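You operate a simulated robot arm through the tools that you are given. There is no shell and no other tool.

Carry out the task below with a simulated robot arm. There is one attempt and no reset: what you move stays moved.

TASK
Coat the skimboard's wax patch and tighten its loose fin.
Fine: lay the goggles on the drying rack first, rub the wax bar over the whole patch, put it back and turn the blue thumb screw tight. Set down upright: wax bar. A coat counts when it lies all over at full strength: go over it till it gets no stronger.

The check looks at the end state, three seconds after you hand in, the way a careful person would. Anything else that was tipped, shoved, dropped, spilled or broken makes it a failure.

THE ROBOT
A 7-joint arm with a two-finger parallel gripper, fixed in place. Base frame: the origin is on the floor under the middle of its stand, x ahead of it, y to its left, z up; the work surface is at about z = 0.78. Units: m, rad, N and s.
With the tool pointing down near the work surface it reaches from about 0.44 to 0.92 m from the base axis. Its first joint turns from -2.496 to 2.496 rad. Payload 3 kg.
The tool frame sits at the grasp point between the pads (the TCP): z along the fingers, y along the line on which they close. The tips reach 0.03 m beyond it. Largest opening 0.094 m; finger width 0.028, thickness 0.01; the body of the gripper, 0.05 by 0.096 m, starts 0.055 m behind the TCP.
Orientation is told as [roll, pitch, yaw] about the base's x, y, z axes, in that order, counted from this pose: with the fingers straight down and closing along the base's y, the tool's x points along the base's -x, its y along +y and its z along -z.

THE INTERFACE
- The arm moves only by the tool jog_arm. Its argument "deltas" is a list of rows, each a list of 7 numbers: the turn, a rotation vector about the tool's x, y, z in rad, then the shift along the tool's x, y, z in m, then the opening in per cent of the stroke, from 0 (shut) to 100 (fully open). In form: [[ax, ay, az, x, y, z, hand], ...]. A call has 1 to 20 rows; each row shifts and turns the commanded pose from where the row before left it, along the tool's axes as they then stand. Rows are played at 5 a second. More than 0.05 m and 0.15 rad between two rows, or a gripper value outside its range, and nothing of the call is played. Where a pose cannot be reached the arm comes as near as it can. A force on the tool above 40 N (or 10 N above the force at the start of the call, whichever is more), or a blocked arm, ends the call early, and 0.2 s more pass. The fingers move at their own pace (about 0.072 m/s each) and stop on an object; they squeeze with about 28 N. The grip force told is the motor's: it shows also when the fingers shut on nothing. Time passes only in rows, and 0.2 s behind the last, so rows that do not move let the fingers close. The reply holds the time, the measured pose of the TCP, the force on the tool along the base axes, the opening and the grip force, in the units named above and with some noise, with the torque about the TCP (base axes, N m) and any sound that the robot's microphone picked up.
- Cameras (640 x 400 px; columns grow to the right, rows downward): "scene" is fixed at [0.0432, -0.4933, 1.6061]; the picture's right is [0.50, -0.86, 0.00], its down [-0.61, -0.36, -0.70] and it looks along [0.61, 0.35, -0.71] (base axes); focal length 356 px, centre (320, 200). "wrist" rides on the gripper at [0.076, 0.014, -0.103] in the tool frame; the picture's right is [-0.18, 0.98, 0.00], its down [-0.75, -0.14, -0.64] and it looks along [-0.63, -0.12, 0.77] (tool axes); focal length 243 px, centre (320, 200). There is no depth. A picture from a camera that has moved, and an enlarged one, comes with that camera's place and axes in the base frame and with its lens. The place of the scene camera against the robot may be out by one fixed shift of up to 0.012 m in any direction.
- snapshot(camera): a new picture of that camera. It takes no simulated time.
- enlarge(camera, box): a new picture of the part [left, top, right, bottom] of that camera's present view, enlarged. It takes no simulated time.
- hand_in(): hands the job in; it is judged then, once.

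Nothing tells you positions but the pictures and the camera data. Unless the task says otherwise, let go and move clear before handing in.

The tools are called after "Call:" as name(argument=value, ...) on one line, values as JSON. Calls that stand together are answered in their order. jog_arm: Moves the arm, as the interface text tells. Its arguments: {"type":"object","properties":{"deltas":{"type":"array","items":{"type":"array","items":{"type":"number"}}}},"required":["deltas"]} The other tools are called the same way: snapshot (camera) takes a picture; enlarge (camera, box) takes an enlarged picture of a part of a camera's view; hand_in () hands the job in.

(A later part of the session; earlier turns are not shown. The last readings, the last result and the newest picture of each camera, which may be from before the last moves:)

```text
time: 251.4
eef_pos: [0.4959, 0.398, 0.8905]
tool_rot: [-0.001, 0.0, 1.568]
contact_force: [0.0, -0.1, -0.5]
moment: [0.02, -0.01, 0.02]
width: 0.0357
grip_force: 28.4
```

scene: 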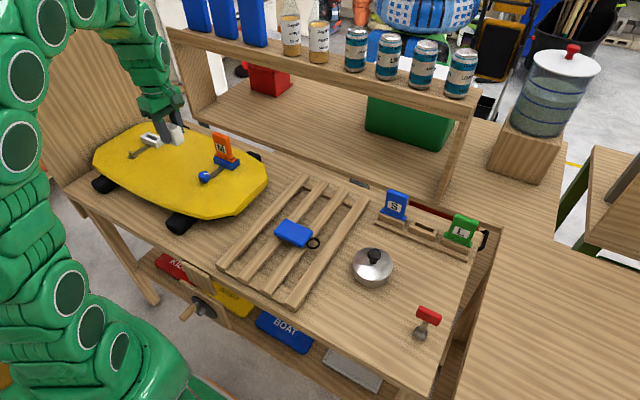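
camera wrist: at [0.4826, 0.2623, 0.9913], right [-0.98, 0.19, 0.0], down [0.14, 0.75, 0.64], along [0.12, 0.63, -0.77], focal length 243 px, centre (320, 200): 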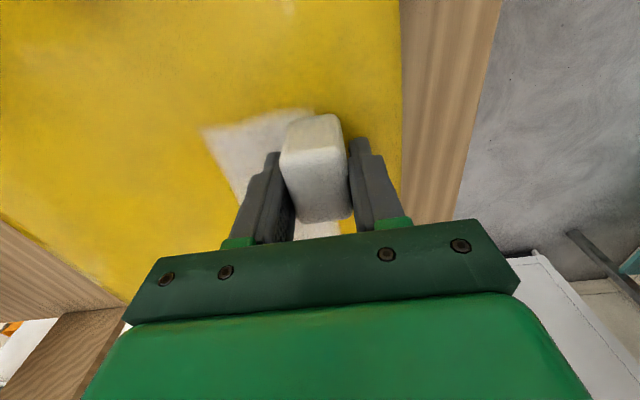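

One more set of lines back toward low y to complete this pass.

Call:
jog_arm(deltas=[[0, 0, 0, 0.014, 0, 0.0006, 0], [0, 0, 0, 0, -0.0115, 0, 0], [0, 0, 0, 0, -0.0115, 0, 0], [0, 0, 0, 0, -0.0115, 0, 0], [0, 0, 0, 0, -0.0115, 0, 0], [0, 0, 0, 0, -0.0115, 0, 0], [0, 0, 0, 0, -0.0115, 0, 0], [0, 0, 0, 0, 0, 0, 0]])

Call:
jog_arm(deltas=[[0, 0, 0, 0.014, 0, 0.0003, 0], [0, 0, 0, 0, 0.0115, 0, 0], [0, 0, 0, 0, 0.0115, 0, 0], [0, 0, 0, 0, 0.0115, 0, 0], [0, 0, 0, 0, 0.0115, 0, 0], [0, 0, 0, 0, 0.0115, 0, 0], [0, 0, 0, 0, 0.0115, 0, 0], [0, 0, 0, 0, 0, 0, 0]])

Call:
jog_arm(deltas=[[0, 0, 0, 0.014, 0, 0.0003, 0], [0, 0, 0, 0, -0.0115, 0, 0], [0, 0, 0, 0, -0.0115, 0, 0], [0, 0, 0, 0, -0.0115, 0, 0], [0, 0, 0, 0, -0.0115, 0, 0], [0, 0, 0, 0, -0.0115, 0, 0], [0, 0, 0, 0, -0.0115, 0, 0], [0, 0, 0, 0, 0, 0, 0]])

Call:
jog_arm(deltas=[[0, 0, 0, 0.014, 0, 0.0003, 0], [0, 0, 0, 0, 0.0115, 0, 0], [0, 0, 0, 0, 0.0115, 0, 0], [0, 0, 0, 0, 0.0115, 0, 0], [0, 0, 0, 0, 0.0115, 0, 0], [0, 0, 0, 0, 0.0115, 0, 0], [0, 0, 0, 0, 0.0115, 0, 0], [0, 0, 0, 0, 0, 0, 0]])

```text
time: 253.2
eef_pos: [0.5648, 0.3848, 0.8908]
tool_rot: [-0.002, -0.003, 1.568]
contact_force: [-1.0, 0.3, 14.8]
moment: [0.28, 0.03, -0.01]
width: 0.0358
grip_force: 28.1
```

```text
time: 255.0
eef_pos: [0.494, 0.3703, 0.8909]
tool_rot: [0.001, 0.0, 1.569]
contact_force: [-0.5, 0.0, -0.5]
moment: [-0.02, 0.0, -0.01]
width: 0.0356
grip_force: 27.9
```

```text
time: 256.8
eef_pos: [0.5624, 0.3577, 0.889]
tool_rot: [-0.001, 0.0, 1.569]
contact_force: [-0.5, 0.3, -0.6]
moment: [0.02, 0.04, 0.01]
width: 0.0355
grip_force: 28.2
```

```text
time: 258.6
eef_pos: [0.4942, 0.3435, 0.8896]
tool_rot: [0.0, 0.0, 1.569]
contact_force: [0.6, 0.4, 0.8]
moment: [0.01, 0.03, -0.02]
width: 0.0358
grip_force: 27.9
```

Call:
jog_arm(deltas=[[0, 0, 0, 0.014, 0, 0.0008, 0], [0, 0, 0, 0, 0, 0, 0]])

Call:
jog_arm(deltas=[[0, 0, 0, 0, 0, 0.0005, 0], [0, 0, 0, 0, 0, 0, 0]])

```text
time: 259.2
eef_pos: [0.4955, 0.3291, 0.8886]
tool_rot: [-0.002, -0.002, 1.568]
contact_force: [0.1, 1.3, 2.8]
moment: [-0.02, -0.04, -0.03]
width: 0.0358
grip_force: 28.1
```

```text
time: 259.8
eef_pos: [0.4945, 0.3302, 0.8884]
tool_rot: [-0.001, -0.001, 1.568]
contact_force: [-4.9, -0.4, 21.3]
moment: [-0.4, -0.05, -0.08]
width: 0.0358
grip_force: 27.6
```

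Call:
jog_arm(deltas=[[0, 0, 0, 0, -0.0115, 0, 0], [0, 0, 0, 0, -0.0115, 0, 0], [0, 0, 0, 0, -0.0115, 0, 0], [0, 0, 0, 0, -0.0115, 0, 0], [0, 0, 0, 0, -0.0115, 0, 0], [0, 0, 0, 0, -0.0115, 0, 0], [0, 0, 0, 0, 0, 0, 0]])

Call:
jog_arm(deltas=[[0, 0, 0, 0.014, 0, 0.0004, 0], [0, 0, 0, 0, 0, 0, 0]])

Call:
jog_arm(deltas=[[0, 0, 0, 0, 0.0115, 0.0002, 0], [0, 0, 0, 0, 0.0115, 0, 0], [0, 0, 0, 0, 0.0115, 0, 0], [0, 0, 0, 0, 0.0115, 0, 0], [0, 0, 0, 0, 0.0115, 0, 0], [0, 0, 0, 0, 0.0115, 0, 0], [0, 0, 0, 0, 0, 0, 0]])

```text
time: 261.4
eef_pos: [0.5635, 0.3289, 0.8869]
tool_rot: [-0.002, -0.001, 1.569]
contact_force: [-1.4, 2.9, 20.5]
moment: [0.38, 0.06, 0.03]
width: 0.0356
grip_force: 27.3
```

```text
time: 262.0
eef_pos: [0.5635, 0.315, 0.8876]
tool_rot: [0.001, -0.001, 1.568]
contact_force: [-0.3, 0.5, 0.9]
moment: [0.04, 0.03, 0.0]
width: 0.0359
grip_force: 28.1
```

```text
time: 263.6
eef_pos: [0.494, 0.3182, 0.8877]
tool_rot: [0.002, -0.002, 1.57]
contact_force: [-0.1, -0.1, -1.0]
moment: [-0.01, -0.01, 0.02]
width: 0.0355
grip_force: 27.8
```

I'll park the arm clear again and compare the coat.

Call:
jog_arm(deltas=[[0, 0, 0, 0, 0, -0.01, 0], [0, 0, 0, 0.005, 0, -0.03, 0], [0, 0, 0, 0.015, -0.006, -0.04, 0], [0, 0, 0, 0.02, -0.007, -0.04, 0], [0, 0, 0, 0.025, -0.007, -0.04, 0], [0, 0, 0, 0.035, -0.007, -0.02, 0], [0, 0, 0, 0.04, -0.007, 0, 0], [0, 0, 0, 0.04, 0, 0, 0], [0, 0, 0, 0.04, 0, 0, 0], [0, 0, 0, 0.04, 0, 0, 0], [0, 0, 0, 0.035, 0, 0, 0], [0, 0, 0, 0.02, 0, 0, 0], [0, 0, 0, 0.01, 0, 0, 0], [0, 0, 0, 0, 0, 0, 0]])

Call:
enlarge(camera="scene", box=[140, 155, 190, 195])

Call:
enlarge(camera="scene", box=[90, 110, 280, 240])

```text
time: 266.6
eef_pos: [0.5283, -0.0097, 1.0669]
tool_rot: [0.0, -0.001, 1.568]
contact_force: [0.4, 0.1, -0.4]
moment: [0.0, 0.07, 0.0]
width: 0.0356
grip_force: 28.6
```

```text
10.00 times, centred on (165, 175) of scene
camera zoom: at [0.0432, -0.4933, 1.6061], right [0.5, -0.86, 0.0], down [-0.61, -0.36, -0.7], along [0.61, 0.35, -0.71], focal length 3562 px, centre (1870, 450)
```

zoom: 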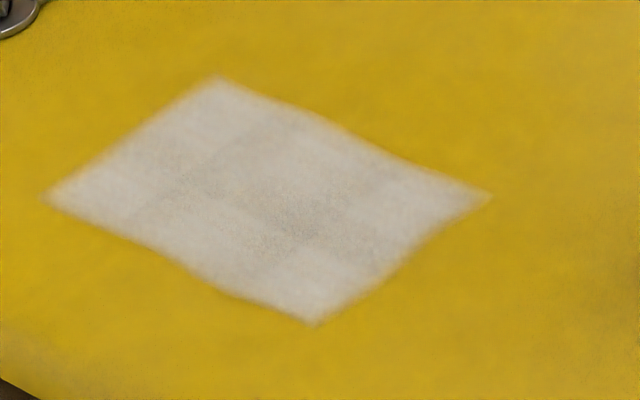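

```text
3.08 times, centred on (185, 175) of scene
camera zoom: at [0.0432, -0.4933, 1.6061], right [0.5, -0.86, 0.0], down [-0.61, -0.36, -0.7], along [0.61, 0.35, -0.71], focal length 1096 px, centre (735, 277)
```

zoom: 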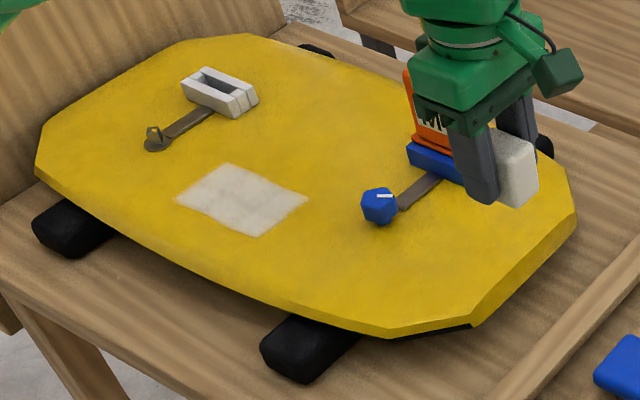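

The coat is unchanged by another full pass, so it is at full strength all over. Now I'll take the wax bar back to its original spot at (0.449, -0.350).

Call:
jog_arm(deltas=[[0, 0, 0, 0.01, 0.002, 0, 0], [0, 0, 0, 0.02, 0.005, 0, 0], [0, 0, 0, 0.03, 0.008, 0, 0], [0, 0, 0, 0.035, 0.008, 0, 0], [0, 0, 0, 0.035, 0.008, 0, 0], [0, 0, 0, 0.035, 0.008, 0, 0], [0, 0, 0, 0.035, 0.008, 0, 0], [0, 0, 0, 0.035, 0.008, 0, 0], [0, 0, 0, 0.035, 0.008, 0, 0], [0, 0, 0, 0.03, 0.008, 0, 0], [0, 0, 0, 0.02, 0.006, 0, 0], [0, 0, 0, 0.014, 0.003, 0, 0], [0, 0, 0, 0.006, 0, 0, 0], [0, 0, 0, 0, 0, 0, 0]])

Call:
jog_arm(deltas=[[0, 0, 0, 0, 0, 0.01, 0], [0, 0, 0, 0, 0, 0.025, 0], [0, 0, 0, 0, 0, 0.035, 0], [0, 0, 0, 0, 0, 0.04, 0], [0, 0, 0, 0, 0, 0.04, 0], [0, 0, 0, 0, 0, 0.03, 0], [0, 0, 0, 0, 0, 0.02, 0], [0, 0, 0, 0, 0, 0.01, 0], [0, 0, 0, 0, 0, 0.005, 0], [0, 0, 0, 0, 0, 0, 0]])

Call:
snapshot(camera="wrist")

Call:
enlarge(camera="scene", box=[300, 210, 420, 340])

```text
time: 269.6
eef_pos: [0.4472, -0.3498, 1.0669]
tool_rot: [0.001, -0.001, 1.569]
contact_force: [-0.8, -0.5, 0.6]
moment: [0.0, 0.01, 0.0]
width: 0.0356
grip_force: 28.1
```

```text
time: 271.8
eef_pos: [0.4486, -0.3491, 0.8522]
tool_rot: [0.001, -0.001, 1.568]
contact_force: [-0.2, -0.7, -0.2]
moment: [0.02, 0.0, -0.02]
width: 0.0355
grip_force: 28.2
```

```text
taken
camera wrist: at [0.4333, -0.4247, 0.9544], right [-0.98, 0.19, 0.0], down [0.14, 0.75, 0.64], along [0.12, 0.63, -0.77], focal length 243 px, centre (320, 200)
```

wrist: 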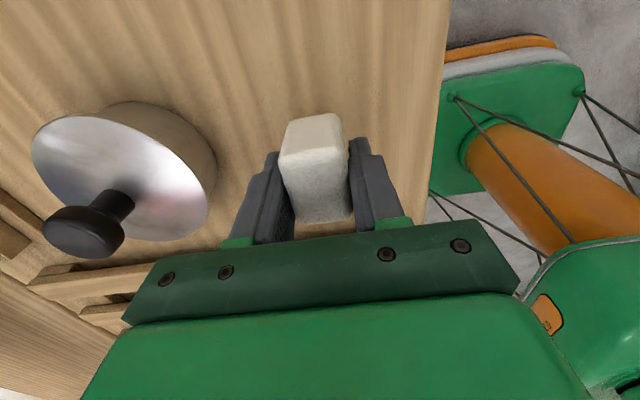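

```text
3.08 times, centred on (360, 275) of scene
camera zoom: at [0.0432, -0.4933, 1.6061], right [0.5, -0.86, 0.0], down [-0.61, -0.36, -0.7], along [0.61, 0.35, -0.71], focal length 1096 px, centre (197, -31)
```

zoom: 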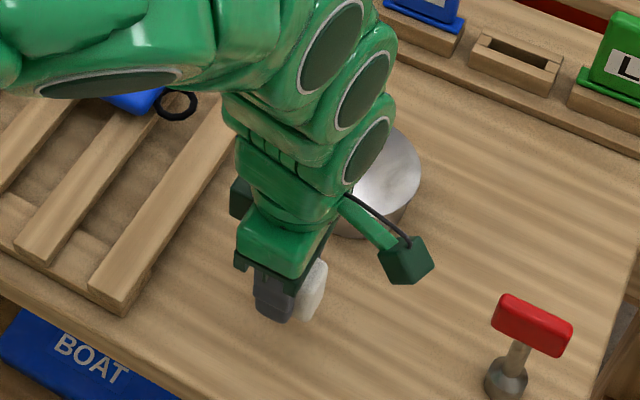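

Call:
jog_arm(deltas=[[0, 0, 0, 0, 0, 0.01, 0], [0, 0, 0, 0, 0, 0.01, 0], [0, 0, 0, 0, 0, 0.005, 0], [0, 0, 0, 0, 0, 0.002, 0], [0, 0, 0, 0, 0, 0, 0]])

Call:
jog_arm(deltas=[[0, 0, 0, 0, 0, 0.001, 0], [0, 0, 0, 0, 0, 0.001, 0], [0, 0, 0, 0, 0, 0, 0]])

Call:
jog_arm(deltas=[[0, 0, 0, 0, 0, 0.001, 0], [0, 0, 0, 0, 0, 0, 0]])

Call:
jog_arm(deltas=[[0, 0, 0, 0, 0, 0.001, 0], [0, 0, 0, 0, 0, 0, 0]])

```text
time: 273.0
eef_pos: [0.4477, -0.3491, 0.8245]
tool_rot: [-0.001, -0.002, 1.569]
contact_force: [-0.9, -0.2, -1.4]
moment: [0.01, -0.01, 0.01]
width: 0.036
grip_force: 28.5
```

```text
time: 273.8
eef_pos: [0.4474, -0.3488, 0.8231]
tool_rot: [0.0, -0.002, 1.568]
contact_force: [0.7, 0.5, -0.5]
moment: [0.03, 0.02, -0.01]
width: 0.0357
grip_force: 28.5
```

```text
time: 274.4
eef_pos: [0.4467, -0.35, 0.8214]
tool_rot: [0.0, -0.002, 1.569]
contact_force: [0.0, 0.6, 0.1]
moment: [-0.01, 0.03, 0.01]
width: 0.0356
grip_force: 28.7
```

```text
time: 275.0
eef_pos: [0.4476, -0.3495, 0.8201]
tool_rot: [0.0, -0.002, 1.569]
contact_force: [-0.1, 0.2, -0.8]
moment: [0.02, -0.02, -0.01]
width: 0.0356
grip_force: 28.1
```

Call:
jog_arm(deltas=[[0, 0, 0, 0, 0, 0.001, 0], [0, 0, 0, 0, 0, 0, 0]])

Call:
jog_arm(deltas=[[0, 0, 0, 0, 0, 0.0008, 0], [0, 0, 0, 0, 0, 0, 0]])

```text
time: 275.6
eef_pos: [0.4486, -0.349, 0.8191]
tool_rot: [0.0, 0.0, 1.57]
contact_force: [0.2, 0.3, -0.3]
moment: [-0.04, -0.01, 0.01]
width: 0.0358
grip_force: 28.2
```

```text
time: 276.2
eef_pos: [0.4478, -0.3498, 0.8188]
tool_rot: [0.0, -0.001, 1.569]
contact_force: [0.6, -1.0, -0.4]
moment: [0.0, 0.02, 0.01]
width: 0.0357
grip_force: 28.6
```

Call:
jog_arm(deltas=[[0, 0, 0, 0, 0, 0.0008, 0], [0, 0, 0, 0, 0, 0, 0]])

Call:
jog_arm(deltas=[[0, 0, 0, 0, 0, 0.0008, 0], [0, 0, 0, 0, 0, 0, 0]])

Call:
enlarge(camera="wrist", box=[200, 60, 440, 250])

```text
time: 276.8
eef_pos: [0.4486, -0.3497, 0.8192]
tool_rot: [0.0, -0.001, 1.569]
contact_force: [-0.1, -0.4, 4.7]
moment: [-0.16, -0.01, -0.02]
width: 0.0353
grip_force: 27.6
```

```text
time: 277.4
eef_pos: [0.4473, -0.3489, 0.8172]
tool_rot: [0.0, 0.0, 1.57]
contact_force: [-0.7, 2.4, 20.2]
moment: [-0.48, 0.0, -0.03]
width: 0.0356
grip_force: 28.3
```

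```text
2.11 times, centred on (320, 155) of wrist
camera zoom: at [0.4336, -0.4245, 0.92], right [-0.98, 0.19, 0.0], down [0.14, 0.75, 0.64], along [0.12, 0.63, -0.77], focal length 511 px, centre (320, 295)
```

zoom: 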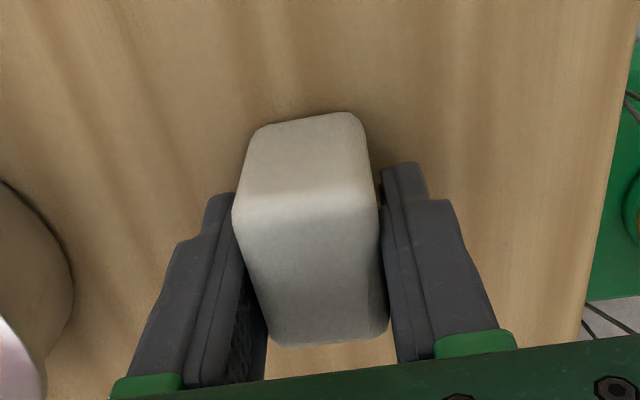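

The bar is on the bench. I'll ease off and release slowly, then check it stands upright.

Call:
jog_arm(deltas=[[0, 0, 0, 0, 0, -0.0006, 0], [0, 0, 0, 0, 0, 0, 0], [0, 0, 0, 0, 0, 0, 39], [0, 0, 0, 0, 0, 0, 42], [0, 0, 0, 0, 0, 0, 50], [0, 0, 0, 0, 0, 0, 65], [0, 0, 0, 0, 0, 0, 80], [0, 0, 0, 0, 0, 0, 80]])

Call:
snapshot(camera="wrist")

Call:
jog_arm(deltas=[[0, 0, 0, 0, 0, -0.01, 90], [0, 0, 0, 0, 0, -0.02, 90], [0, 0, 0, 0, 0, -0.035, 90], [0, 0, 0, 0, 0, -0.04, 90], [0, 0, 0, 0, 0, -0.04, 90], [0, 0, 0, 0, 0, -0.04, 90], [0, 0, 0, 0, 0, -0.04, 90], [0, 0, 0, 0, 0, -0.02, 90], [0, 0, 0, 0, 0, 0, 90]])

Call:
snapshot(camera="wrist")

Call:
enlarge(camera="scene", box=[300, 230, 400, 330])

```text
time: 279.2
eef_pos: [0.4485, -0.3478, 0.8181]
tool_rot: [0.002, 0.0, 1.569]
contact_force: [1.1, -0.5, 0.0]
moment: [0.02, 0.04, -0.02]
width: 0.0752
grip_force: 0.1
```

```text
taken
camera wrist: at [0.4335, -0.4245, 0.9205], right [-0.98, 0.19, 0.0], down [0.14, 0.75, 0.64], along [0.12, 0.63, -0.77], focal length 243 px, centre (320, 200)
```

wrist: 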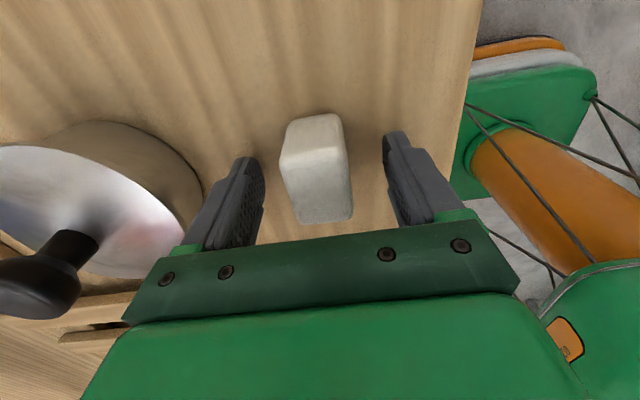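

```text
time: 281.2
eef_pos: [0.447, -0.3475, 1.0633]
tool_rot: [0.0, -0.003, 1.57]
contact_force: [-0.3, -0.4, -0.2]
moment: [-0.01, 0.05, 0.0]
width: 0.0844
grip_force: 0.0
```

```text
taken
camera wrist: at [0.4322, -0.4237, 1.1652], right [-0.98, 0.18, 0.0], down [0.14, 0.75, 0.64], along [0.12, 0.63, -0.77], focal length 243 px, centre (320, 200)
```

wrist: 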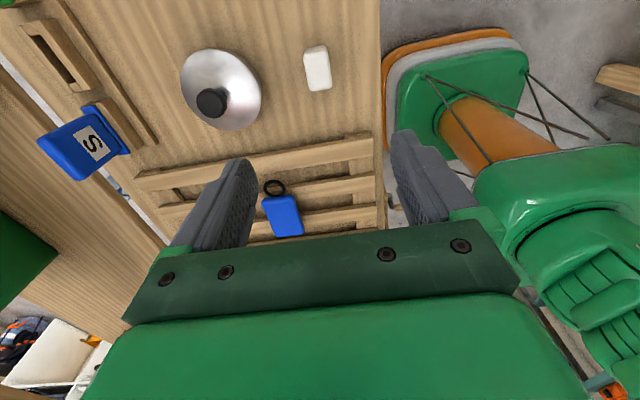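

```text
4.00 times, centred on (350, 280) of scene
camera zoom: at [0.0432, -0.4933, 1.6061], right [0.5, -0.86, 0.0], down [-0.61, -0.36, -0.7], along [0.61, 0.35, -0.71], focal length 1425 px, centre (200, -120)
```

zoom: 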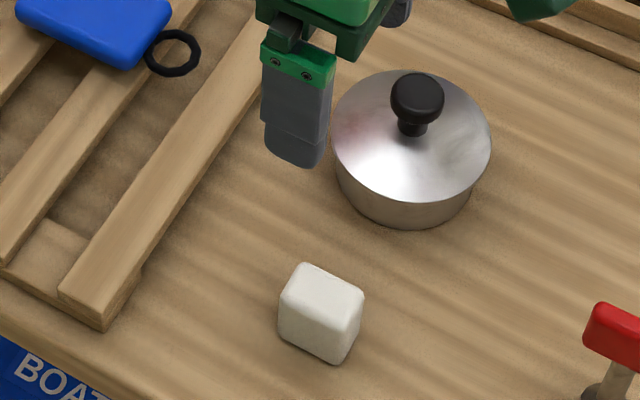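

The wax bar stands upright on its original spot and the goggles are still on the rack. Next is the blue thumb screw near (0.575, 0.217); I'll move over for a closer look at it and the fin.

Call:
jog_arm(deltas=[[0, 0, 0, -0.015, 0, 0, 60], [0, 0, 0, -0.03, -0.005, 0, 60], [0, 0, 0, -0.04, -0.008, 0, 60], [0, 0, 0, -0.04, -0.008, 0, 60], [0, 0, 0, -0.04, -0.008, 0, 60], [0, 0, 0, -0.04, -0.008, 0, 60], [0, 0, 0, -0.04, -0.008, 0, 60], [0, 0, 0, -0.04, -0.008, 0, 60], [0, 0, 0, -0.04, -0.008, 0, 60], [0, 0, 0, -0.04, -0.008, 0, 60], [0, 0, 0, -0.04, -0.008, 0, 60], [0, 0, 0, -0.04, -0.008, 0, 60], [0, 0, 0, -0.03, -0.006, 0, 60], [0, 0, 0, -0.015, -0.003, 0, 60], [0, 0, 0, -0.007, 0, 0, 60], [0, 0, 0, 0, 0, 0, 60]])

Call:
snapshot(camera="wrist")

Call:
snapshot(camera="scene")

```text
time: 284.6
eef_pos: [0.5428, 0.1484, 1.0624]
tool_rot: [0.0, -0.003, 1.568]
contact_force: [-0.3, 0.1, -0.1]
moment: [0.04, 0.0, 0.01]
width: 0.0566
grip_force: 0.1
```

```text
taken
camera wrist: at [0.5284, 0.073, 1.1654], right [-0.98, 0.19, 0.0], down [0.14, 0.75, 0.64], along [0.12, 0.63, -0.77], focal length 243 px, centre (320, 200)
```

wrist: 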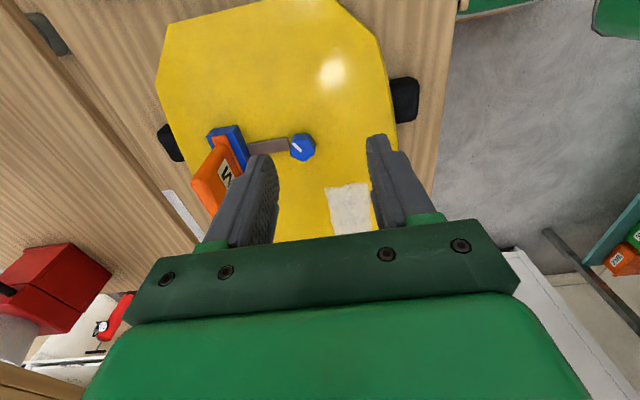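

```text
taken
```

scene: 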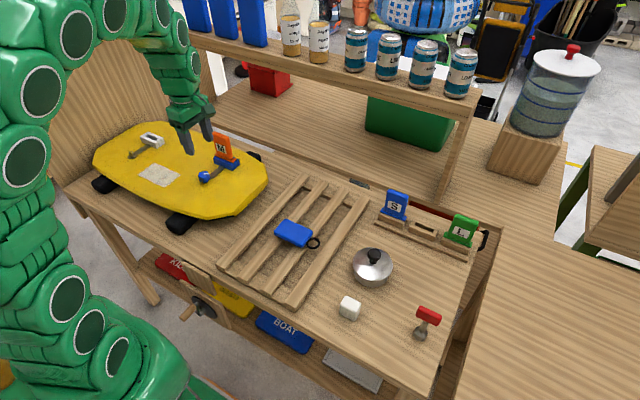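

Call:
enlarge(camera="wrist", box=[180, 100, 340, 220])

Call:
enlarge(camera="scene", box=[190, 120, 260, 200])

Call:
enlarge(camera="wrist", box=[280, 160, 400, 250])

```text
3.33 times, centred on (260, 160) of wrist
camera zoom: at [0.5284, 0.073, 1.1654], right [-0.98, 0.19, 0.0], down [0.14, 0.75, 0.64], along [0.12, 0.63, -0.77], focal length 809 px, centre (520, 333)
```

zoom: 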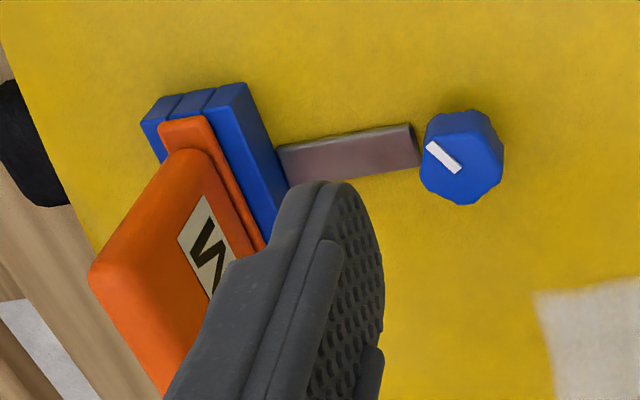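

```text
5.00 times, centred on (225, 160) of scene
camera zoom: at [0.0432, -0.4933, 1.6061], right [0.5, -0.86, 0.0], down [-0.61, -0.36, -0.7], along [0.61, 0.35, -0.71], focal length 1781 px, centre (795, 400)
```

zoom: 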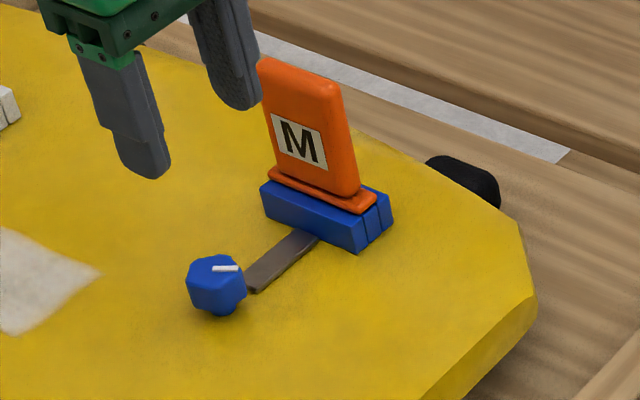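

```text
4.44 times, centred on (340, 205) of wrist
camera zoom: at [0.5284, 0.073, 1.1654], right [-0.98, 0.19, 0.0], down [0.14, 0.75, 0.64], along [0.12, 0.63, -0.77], focal length 1078 px, centre (231, 178)
```

zoom: 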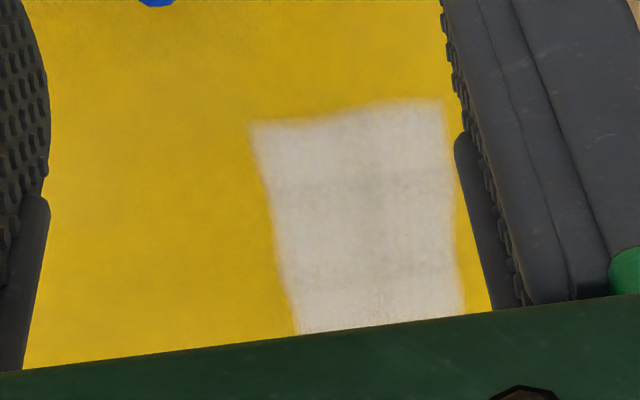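

The knob's top centre is at about (0.576, 0.215, 0.888), about 3 cm across; the fin box's near face is at x ≈ 0.652, leaving room for the gripper to turn. I'll position above the knob.

Call:
jog_arm(deltas=[[0, 0, 0, -0.01, -0.005, 0.005, 70], [0, 0, 0, -0.02, -0.01, 0.02, 70], [0, 0, 0, -0.02, -0.01, 0.025, 70], [0, 0, 0, -0.012, -0.006, 0.025, 70], [0, 0, 0, -0.0046, -0.002, 0.02, 70], [0, 0, 0, 0, 0, 0.01, 70], [0, 0, 0, 0, 0, 0, 70]])

Call:
snapshot(camera="wrist")

Call:
enlarge(camera="scene", box=[150, 80, 270, 200])

```text
time: 286.2
eef_pos: [0.5766, 0.2147, 0.9574]
tool_rot: [-0.001, -0.002, 1.569]
contact_force: [-0.2, -0.3, 0.0]
moment: [0.01, 0.01, -0.01]
width: 0.0657
grip_force: 0.0
```

```text
taken
camera wrist: at [0.5614, 0.1388, 1.0596], right [-0.98, 0.19, 0.0], down [0.14, 0.75, 0.64], along [0.12, 0.63, -0.77], focal length 243 px, centre (320, 200)
```

wrist: 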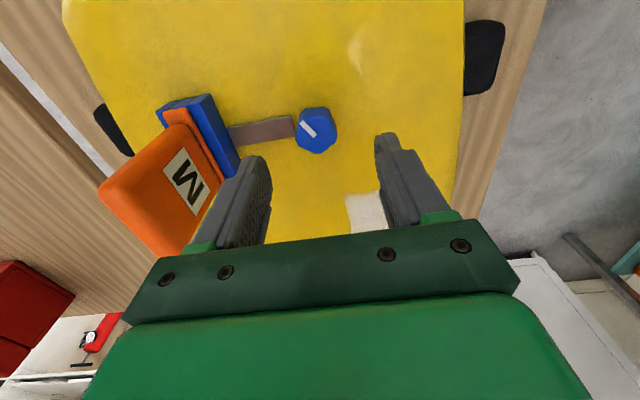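

```text
3.33 times, centred on (210, 140) of scene
camera zoom: at [0.0432, -0.4933, 1.6061], right [0.5, -0.86, 0.0], down [-0.61, -0.36, -0.7], along [0.61, 0.35, -0.71], focal length 1187 px, centre (687, 400)
```

zoom: 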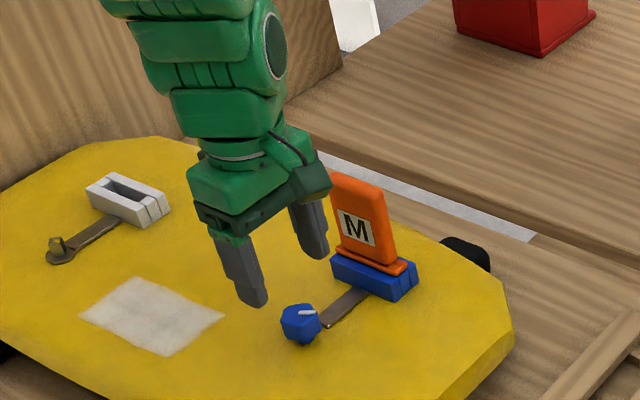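

Call:
enlarge(camera="wrist", box=[220, 80, 380, 180])

```text
4.00 times, centred on (300, 130) of wrist
camera zoom: at [0.5614, 0.1388, 1.0596], right [-0.98, 0.19, 0.0], down [0.14, 0.75, 0.64], along [0.12, 0.63, -0.77], focal length 970 px, centre (400, 480)
```

zoom: 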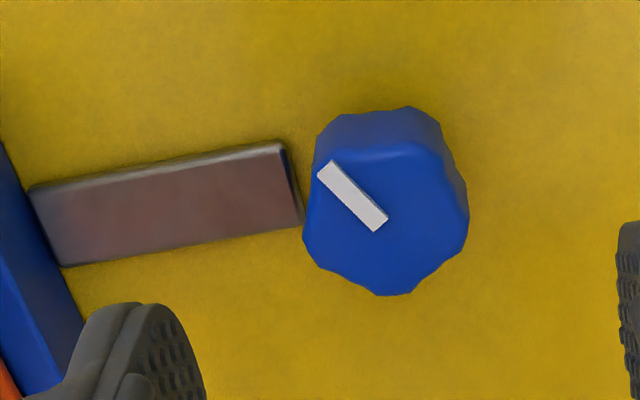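

The knob is about 3.2 cm across, centred at (0.578, 0.2155). I'll descend so the fingertips straddle it at about z 0.867.

Call:
jog_arm(deltas=[[0, 0, 0, -0.001, -0.001, 0.02, 70], [0, 0, 0, 0, 0, 0.02, 70], [0, 0, 0, 0, 0, 0.013, 70], [0, 0, 0, 0, 0, 0.006, 70], [0, 0, 0, 0, 0, 0, 70]])

Call:
snapshot(camera="wrist")

Call:
enlarge(camera="scene", box=[160, 100, 270, 200])

```text
time: 287.4
eef_pos: [0.5755, 0.2171, 0.8985]
tool_rot: [0.0, 0.0, 1.568]
contact_force: [0.2, 0.1, 0.8]
moment: [0.02, -0.02, -0.01]
width: 0.0657
grip_force: 0.0
```

```text
taken
camera wrist: at [0.5609, 0.1394, 1.0007], right [-0.98, 0.19, 0.0], down [0.14, 0.75, 0.64], along [0.12, 0.63, -0.77], focal length 243 px, centre (320, 200)
```

wrist: 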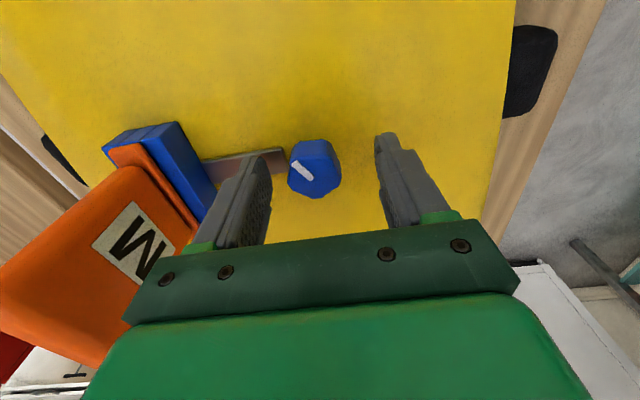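

```text
4.00 times, centred on (215, 150) of scene
camera zoom: at [0.0432, -0.4933, 1.6061], right [0.5, -0.86, 0.0], down [-0.61, -0.36, -0.7], along [0.61, 0.35, -0.71], focal length 1425 px, centre (740, 400)
```

zoom: 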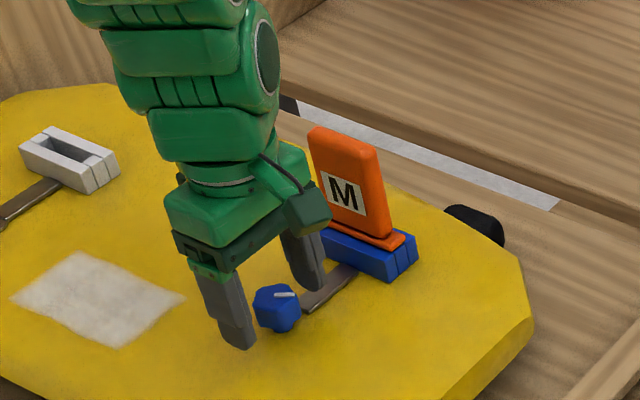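

The knob sits between the fingers. I'll close on it.

Call:
jog_arm(deltas=[[0, 0, 0, 0, 0, 0, 50], [0, 0, 0, 0, 0, 0, 30], [0, 0, 0, 0, 0, 0, 10], [0, 0, 0, 0, 0, 0, 0], [0, 0, 0, 0, 0, 0, 0], [0, 0, 0, 0, 0, 0, 0]])

Call:
enlarge(camera="wrist", box=[200, 100, 440, 250])

```text
time: 288.2
eef_pos: [0.5801, 0.2146, 0.9002]
tool_rot: [-0.009, -0.002, 1.57]
contact_force: [31.1, 4.4, -16.0]
moment: [0.01, -0.37, -0.18]
width: 0.0336
grip_force: 21.0
stopped in row 3: the force on the tool passed its limit at 48 N (the readings are from after the stop); the commanded pose is now the measured one
```

```text
2.67 times, centred on (320, 175) of wrist
camera zoom: at [0.5644, 0.1395, 1.0012], right [-0.98, 0.19, -0.01], down [0.14, 0.75, 0.65], along [0.13, 0.63, -0.76], focal length 647 px, centre (320, 267)
```

zoom: 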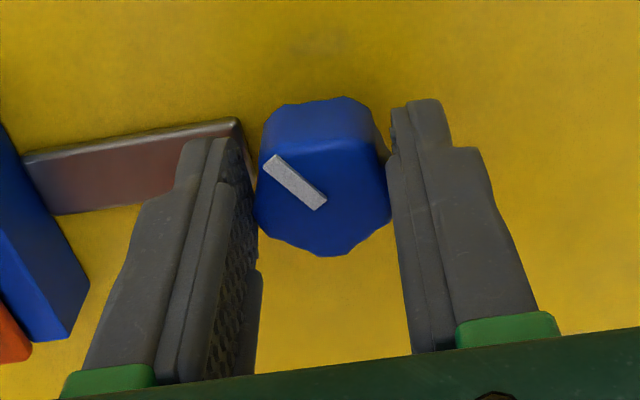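

Closing was slightly off-centre and pushed sideways (48 N), then stopped. I'll hold still to let it settle and read the forces.

Call:
jog_arm(deltas=[[0, 0, 0, 0, 0, 0, 20], [0, 0, 0, 0, 0, 0, 20]])

Call:
enlarge(camera="scene", box=[80, 100, 280, 240])

```text
time: 288.6
eef_pos: [0.5801, 0.2164, 0.9009]
tool_rot: [-0.01, -0.003, 1.569]
contact_force: [11.0, 3.7, -10.3]
moment: [-0.4, 0.24, -0.08]
width: 0.0333
grip_force: 45.4
stopped in row 2: the force on the tool passed its limit at 46 N (the readings are from after the stop); the commanded pose is now the measured one
```

```text
2.86 times, centred on (180, 170) of scene
camera zoom: at [0.0432, -0.4933, 1.6061], right [0.5, -0.86, 0.0], down [-0.61, -0.36, -0.7], along [0.61, 0.35, -0.71], focal length 1018 px, centre (720, 286)
```

zoom: 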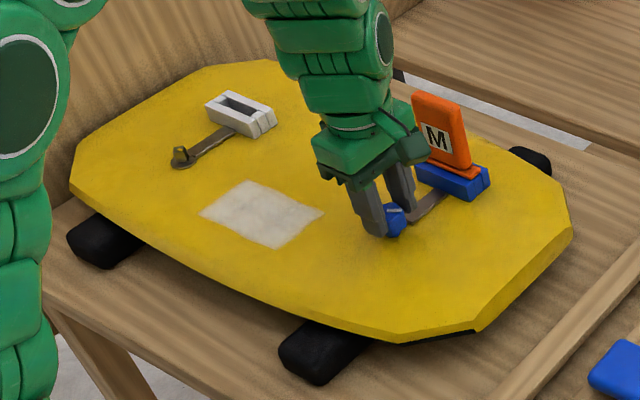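

The board itself did not move. I'll open, re-centre on x 0.5805, remove the tilt, and close again more gently.

Call:
jog_arm(deltas=[[0, 0, 0, 0, 0, 0, 50], [0, 0, 0, 0, 0, 0, 60], [0, 0, 0, 0, 0, 0, 60]])

Call:
enlarge(camera="wrist", box=[200, 100, 440, 250])

```text
time: 289.4
eef_pos: [0.5795, 0.2156, 0.9006]
tool_rot: [-0.01, -0.003, 1.567]
contact_force: [-0.6, 0.0, -0.5]
moment: [-0.04, -0.02, 0.04]
width: 0.0565
grip_force: 0.0
```

```text
2.67 times, centred on (320, 175) of wrist
camera zoom: at [0.5639, 0.1394, 1.0015], right [-0.98, 0.19, -0.01], down [0.14, 0.75, 0.65], along [0.13, 0.63, -0.76], focal length 647 px, centre (320, 267)
```

zoom: 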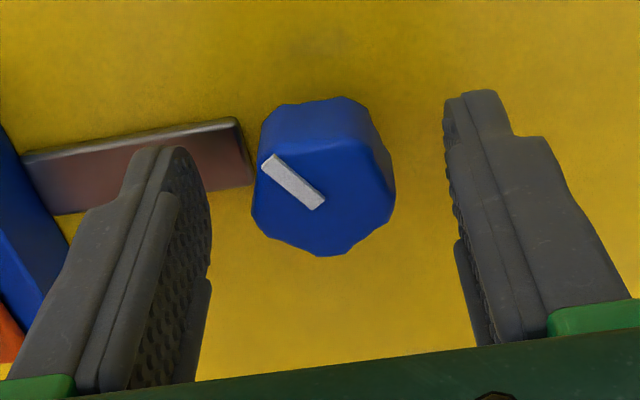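

Call:
jog_arm(deltas=[[-0.01, 0.003, 0, 0, -0.0006, 0.001, 60], [0, 0, 0, 0, 0, 0.001, 50], [0, 0, 0, 0, 0, 0, 45], [0, 0, 0, 0, 0, 0, 42], [0, 0, 0, 0, 0, 0, 39], [0, 0, 0, 0, 0, 0, 37]])

Call:
jog_arm(deltas=[[0, 0, 0, 0, 0, 0, 36], [0, 0, 0, 0, 0, 0, 35], [0, 0, 0, 0, 0, 0, 34]])

```text
time: 290.8
eef_pos: [0.5798, 0.2145, 0.8981]
tool_rot: [0.0, 0.001, 1.57]
contact_force: [0.4, -0.3, -0.7]
moment: [0.0, -0.02, 0.04]
width: 0.0348
grip_force: 0.1
```

```text
time: 291.6
eef_pos: [0.58, 0.2143, 0.8976]
tool_rot: [0.0, 0.001, 1.57]
contact_force: [-0.9, 0.9, -0.2]
moment: [0.03, 0.05, 0.0]
width: 0.0335
grip_force: 44.9
```

Now gripped with almost no side force. I'll turn clockwise (seen from above) in small steps and watch the torque and the mark.

Call:
jog_arm(deltas=[[0, 0, 0, 0, 0, 0, 25], [0, 0, 0.05, 0, 0, 0, 20], [0, 0, 0.08, 0, 0, 0, 20], [0, 0, 0.08, 0, 0, 0, 20], [0, 0, 0, 0, 0, 0, 20]])

Call:
enlarge(camera="wrist", box=[200, 80, 440, 250])

Call:
enlarge(camera="scene", box=[170, 130, 250, 200])

```text
time: 292.8
eef_pos: [0.5789, 0.2145, 0.8976]
tool_rot: [0.002, 0.001, 1.358]
contact_force: [-36.2, -6.5, 11.9]
moment: [-0.81, 1.13, 0.21]
width: 0.0331
grip_force: 44.5
```

```text
2.35 times, centred on (320, 165) of wrist
camera zoom: at [0.5494, 0.144, 0.9998], right [-0.92, 0.39, 0.0], down [0.3, 0.71, 0.64], along [0.25, 0.59, -0.77], focal length 571 px, centre (320, 282)
```

zoom: 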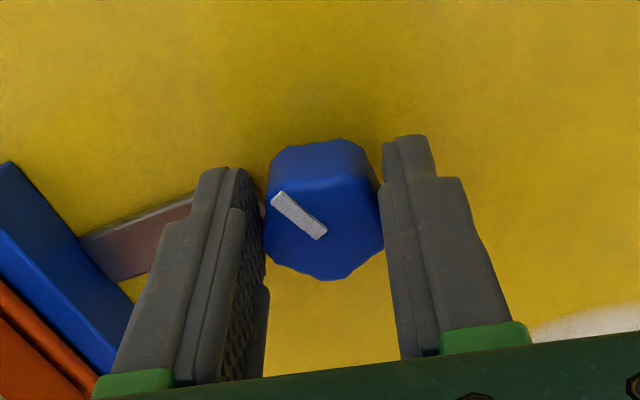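

```text
5.71 times, centred on (210, 165) of scene
camera zoom: at [0.0432, -0.4933, 1.6061], right [0.5, -0.86, 0.0], down [-0.61, -0.36, -0.7], along [0.61, 0.35, -0.71], focal length 2035 px, centre (949, 400)
```

zoom: 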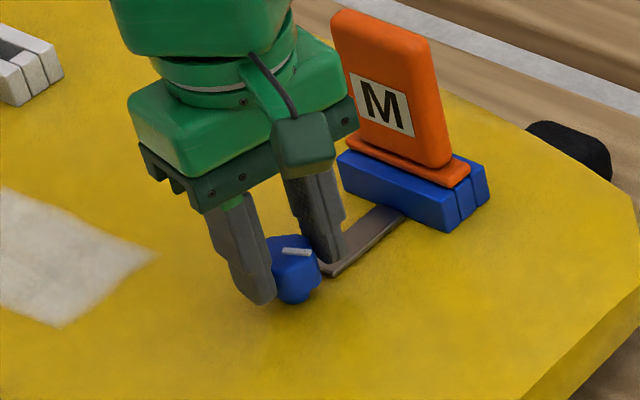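

The knob turns with the fingers, but there's a 36 N side load from misalignment. I'll shift about 1 mm to relieve it.

Call:
jog_arm(deltas=[[0, 0, 0, 0, 0.001, 0, 20], [0, 0, 0, 0, 0, 0, 20]])

```text
time: 293.4
eef_pos: [0.5791, 0.2154, 0.8981]
tool_rot: [-0.001, -0.001, 1.361]
contact_force: [-11.9, -18.2, -6.0]
moment: [-0.67, 0.29, 0.03]
width: 0.0333
grip_force: 45.3
```

Call:
jog_arm(deltas=[[0, 0, 0, 0.0006, 0.0003, 0, 20], [0, 0, 0, 0, 0, 0, 20]])

```text
time: 294.0
eef_pos: [0.5796, 0.2141, 0.8982]
tool_rot: [-0.001, -0.002, 1.358]
contact_force: [4.3, -9.8, -24.3]
moment: [-0.31, -0.03, -0.07]
width: 0.0333
grip_force: 44.9
```

Call:
jog_arm(deltas=[[0, 0, 0, 0.0003, -0.0001, 0.0005, 20], [0, 0, 0, 0, 0, 0, 20]])

```text
time: 294.6
eef_pos: [0.5794, 0.2156, 0.8984]
tool_rot: [0.0, -0.001, 1.359]
contact_force: [5.6, 0.4, -12.9]
moment: [-0.4, 0.0, -0.06]
width: 0.0333
grip_force: 44.5
```

Forces are easing. I'll continue turning clockwise in small steps.

Call:
jog_arm(deltas=[[0, 0, 0, 0, 0, 0.0003, 20], [0, 0, 0.06, 0, 0, 0, 20], [0, 0, 0.08, 0, 0, 0, 20], [0, 0, 0.08, 0, 0, 0, 20], [0, 0, 0, 0, 0, 0, 20]])

Call:
enlarge(camera="wrist", box=[200, 80, 440, 250])

```text
time: 295.8
eef_pos: [0.5774, 0.2153, 0.8975]
tool_rot: [0.001, -0.004, 1.137]
contact_force: [-22.0, 13.2, 31.3]
moment: [0.55, 0.62, 0.09]
width: 0.0333
grip_force: 44.9
```

```text
2.35 times, centred on (320, 165) of wrist
camera zoom: at [0.5329, 0.1521, 0.9991], right [-0.82, 0.58, 0.0], down [0.44, 0.62, 0.64], along [0.37, 0.52, -0.77], focal length 571 px, centre (320, 282)
```

zoom: 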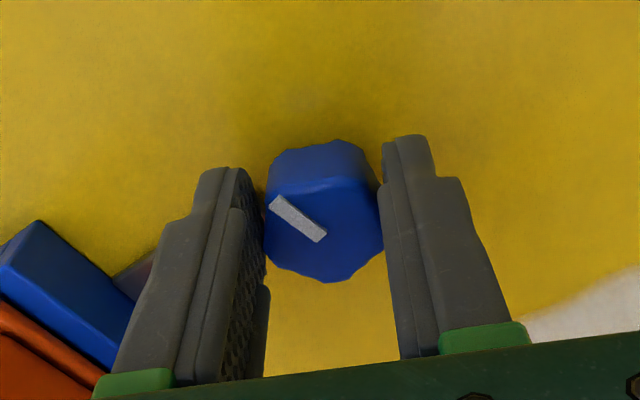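

Call:
jog_arm(deltas=[[0, 0, 0, 0, 0.0007, -0.0008, 20], [0, 0, 0, 0, 0, 0, 20]])

Call:
jog_arm(deltas=[[0, 0, 0.06, 0, 0, 0, 20], [0, 0, 0.08, 0, 0, 0, 20], [0, 0, 0.08, 0, 0, 0, 20], [0, 0, 0, 0, 0, 0, 20]])

```text
time: 296.4
eef_pos: [0.5781, 0.2143, 0.8974]
tool_rot: [0.0, -0.001, 1.14]
contact_force: [-2.5, 10.9, -11.4]
moment: [0.93, -0.49, 0.03]
width: 0.0328
grip_force: 45.2
```

```text
time: 297.5
eef_pos: [0.5767, 0.2152, 0.8969]
tool_rot: [0.0, 0.004, 0.918]
contact_force: [-0.4, 4.0, 3.8]
moment: [-0.18, -0.17, 0.03]
width: 0.0328
grip_force: 44.7
stopped in row 4: the force on the tool passed its limit at 40 N (the readings are from after the stop); the commanded pose is now the measured one
```

The knob keeps following (now yaw 0.92) with low torque. Continuing clockwise.

Call:
jog_arm(deltas=[[0, 0, 0.06, 0, 0, 0, 20], [0, 0, 0.07, 0, 0, 0, 20], [0, 0, 0.07, 0, 0, 0, 20], [0, 0, 0, 0, 0, 0, 20]])

Call:
enlarge(camera="wrist", box=[200, 80, 440, 250])

```text
time: 298.6
eef_pos: [0.5761, 0.2157, 0.8985]
tool_rot: [0.002, 0.004, 0.72]
contact_force: [-1.6, 4.1, 10.2]
moment: [-0.3, 0.31, 0.01]
width: 0.0332
grip_force: 45.1
stopped in row 4: the force on the tool passed its limit at 41 N (the readings are from after the stop); the commanded pose is now the measured one
```

```text
2.35 times, centred on (320, 165) of wrist
camera zoom: at [0.5096, 0.1773, 0.9995], right [-0.51, 0.86, 0.0], down [0.66, 0.39, 0.64], along [0.55, 0.33, -0.77], focal length 571 px, centre (320, 282)
```

zoom: 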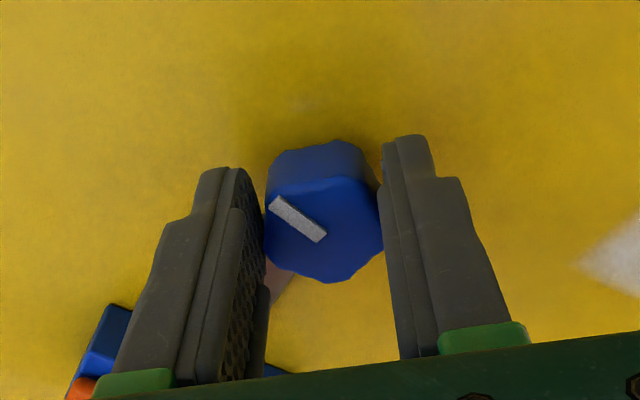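

Call:
jog_arm(deltas=[[0, 0, 0.06, 0, 0, 0, 20], [0, 0, 0.07, 0, 0, 0, 20], [0, 0, 0.07, 0, 0, 0, 20], [0, 0, 0, 0, 0, 0, 20]])

Call:
jog_arm(deltas=[[0, 0, 0.06, 0, 0, 0, 20], [0, 0, 0.07, 0, 0, 0, 20], [0, 0, 0.07, 0, 0, 0, 20], [0, 0, 0, 0, 0, 0, 20]])

Call:
enlarge(camera="wrist", box=[200, 80, 440, 250])

```text
time: 299.6
eef_pos: [0.5747, 0.2172, 0.8968]
tool_rot: [0.005, 0.006, 0.518]
contact_force: [-23.0, 28.4, -1.2]
moment: [0.7, 0.22, 0.21]
width: 0.0331
grip_force: 44.7
```

```text
time: 300.0
eef_pos: [0.5754, 0.2171, 0.8969]
tool_rot: [0.004, 0.004, 0.467]
contact_force: [-1.2, 6.8, 7.0]
moment: [-0.27, 0.31, 0.03]
width: 0.0332
grip_force: 44.6
stopped in row 2: the force on the tool passed its limit at 49 N (the readings are from after the stop); the commanded pose is now the measured one
```

```text
2.35 times, centred on (320, 165) of wrist
camera zoom: at [0.5014, 0.1963, 0.9997], right [-0.28, 0.96, 0.0], down [0.74, 0.21, 0.64], along [0.61, 0.18, -0.77], focal length 571 px, centre (320, 282)
```

zoom: 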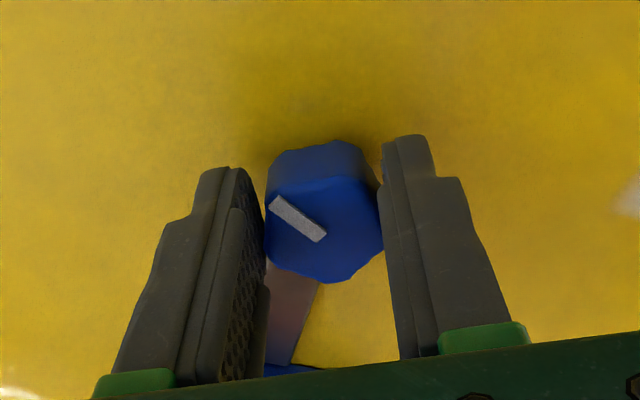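

Call:
jog_arm(deltas=[[0, 0, 0.06, 0, 0, 0, 20], [0, 0, 0.07, 0, 0, 0, 20], [0, 0, 0.06, 0, 0, 0, 20], [0, 0, 0, 0, 0, 0, 20]])

Call:
jog_arm(deltas=[[0, 0, 0.06, 0, 0, 0, 20], [0, 0, 0.07, 0, 0, 0, 20], [0, 0, 0.06, 0, 0, 0, 20], [0, 0, 0, 0, 0, 0, 20]])

Call:
jog_arm(deltas=[[0, 0, 0.06, 0, 0, 0, 20], [0, 0, 0.07, 0, 0, 0, 20], [0, 0, 0.06, 0, 0, 0, 20], [0, 0, 0, 0, 0, 0, 20]])

Call:
enlarge(camera="wrist", box=[200, 80, 440, 250])

```text
time: 301.1
eef_pos: [0.5748, 0.2189, 0.8972]
tool_rot: [0.003, 0.007, 0.278]
contact_force: [1.6, 4.3, 5.3]
moment: [-0.67, 0.41, 0.0]
width: 0.0329
grip_force: 45.0
stopped in row 4: the force on the tool passed its limit at 41 N (the readings are from after the stop); the commanded pose is now the measured one
```

```text
time: 302.1
eef_pos: [0.5745, 0.2189, 0.898]
tool_rot: [0.004, 0.006, 0.085]
contact_force: [-9.3, 26.6, 7.3]
moment: [0.15, -0.02, 0.15]
width: 0.0329
grip_force: 45.3
```

```text
time: 302.7
eef_pos: [0.5745, 0.2199, 0.8972]
tool_rot: [0.003, 0.008, -0.033]
contact_force: [0.2, 2.1, 4.2]
moment: [-0.38, 0.52, -0.02]
width: 0.033
grip_force: 44.7
stopped in row 3: the force on the tool passed its limit at 43 N (the readings are from after the stop); the commanded pose is now the measured one
```

```text
2.35 times, centred on (320, 165) of wrist
camera zoom: at [0.4997, 0.237, 0.9999], right [0.22, 0.98, 0.0], down [0.75, -0.17, 0.64], along [0.62, -0.14, -0.77], focal length 571 px, centre (320, 282)
```

zoom: 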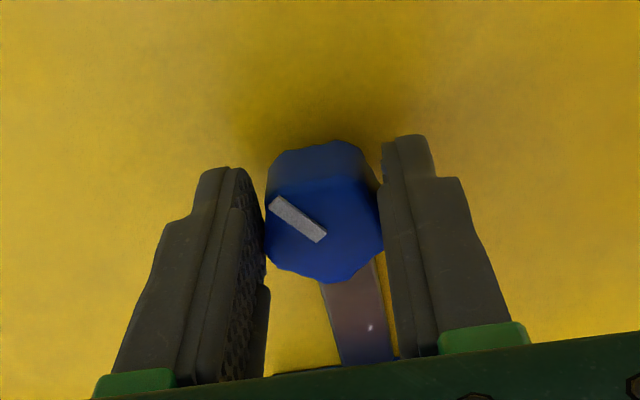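

A quarter turn done with low torque; continuing clockwise past yaw 0.

Call:
jog_arm(deltas=[[0, 0, 0.06, 0, 0, 0, 20], [0, 0, 0.07, 0, 0, 0, 20], [0, 0, 0.06, 0, 0, 0, 20], [0, 0, 0, 0, 0, 0, 20]])

Call:
jog_arm(deltas=[[0, 0, 0.06, 0, 0, 0, 20], [0, 0, 0.07, 0, 0, 0, 20], [0, 0, 0.06, 0, 0, 0, 20], [0, 0, 0, 0, 0, 0, 20]])

Call:
jog_arm(deltas=[[0, 0, 0.06, 0, 0, 0, 20], [0, 0, 0.07, 0, 0, 0, 20], [0, 0, 0.06, 0, 0, 0, 20], [0, 0, 0, 0, 0, 0, 20]])

Call:
enlarge(camera="wrist", box=[200, 80, 440, 250])

Call:
enlarge(camera="scene", box=[150, 90, 270, 200])

```text
time: 303.7
eef_pos: [0.575, 0.2208, 0.8976]
tool_rot: [0.003, 0.01, -0.223]
contact_force: [-2.3, 3.2, 3.1]
moment: [-0.47, 0.08, 0.0]
width: 0.033
grip_force: 45.0
stopped in row 4: the force on the tool passed its limit at 41 N (the readings are from after the stop); the commanded pose is now the measured one
```

```text
time: 304.7
eef_pos: [0.574, 0.221, 0.8967]
tool_rot: [0.003, 0.01, -0.415]
contact_force: [-9.0, 29.3, -4.8]
moment: [0.12, -0.51, 0.08]
width: 0.033
grip_force: 44.9
```

```text
time: 305.3
eef_pos: [0.5745, 0.2217, 0.8977]
tool_rot: [0.002, 0.011, -0.515]
contact_force: [-3.6, 2.3, -2.7]
moment: [-0.4, 0.15, 0.0]
width: 0.0332
grip_force: 45.1
stopped in row 2: the force on the tool passed its limit at 42 N (the readings are from after the stop); the commanded pose is now the measured one
```

```text
2.35 times, centred on (320, 165) of wrist
camera zoom: at [0.5168, 0.2724, 1.0], right [0.64, 0.76, 0.0], down [0.59, -0.5, 0.63], along [0.49, -0.41, -0.77], focal length 571 px, centre (320, 282)
```

zoom: 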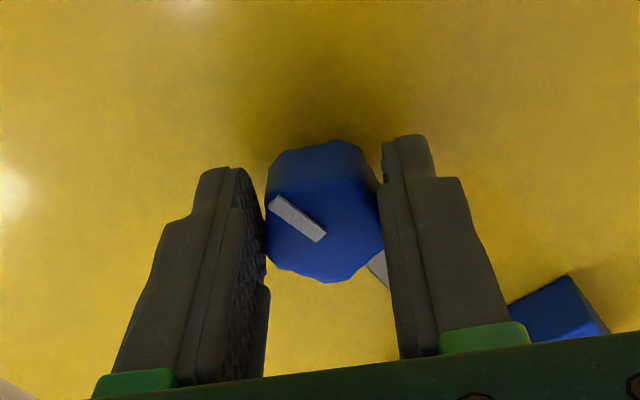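

```text
3.64 times, centred on (210, 145) of scene
camera zoom: at [0.0432, -0.4933, 1.6061], right [0.5, -0.86, 0.0], down [-0.61, -0.36, -0.7], along [0.61, 0.35, -0.71], focal length 1295 px, centre (720, 400)
```

zoom: 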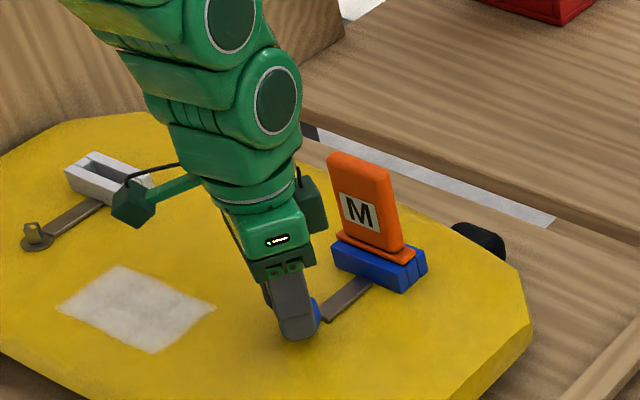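

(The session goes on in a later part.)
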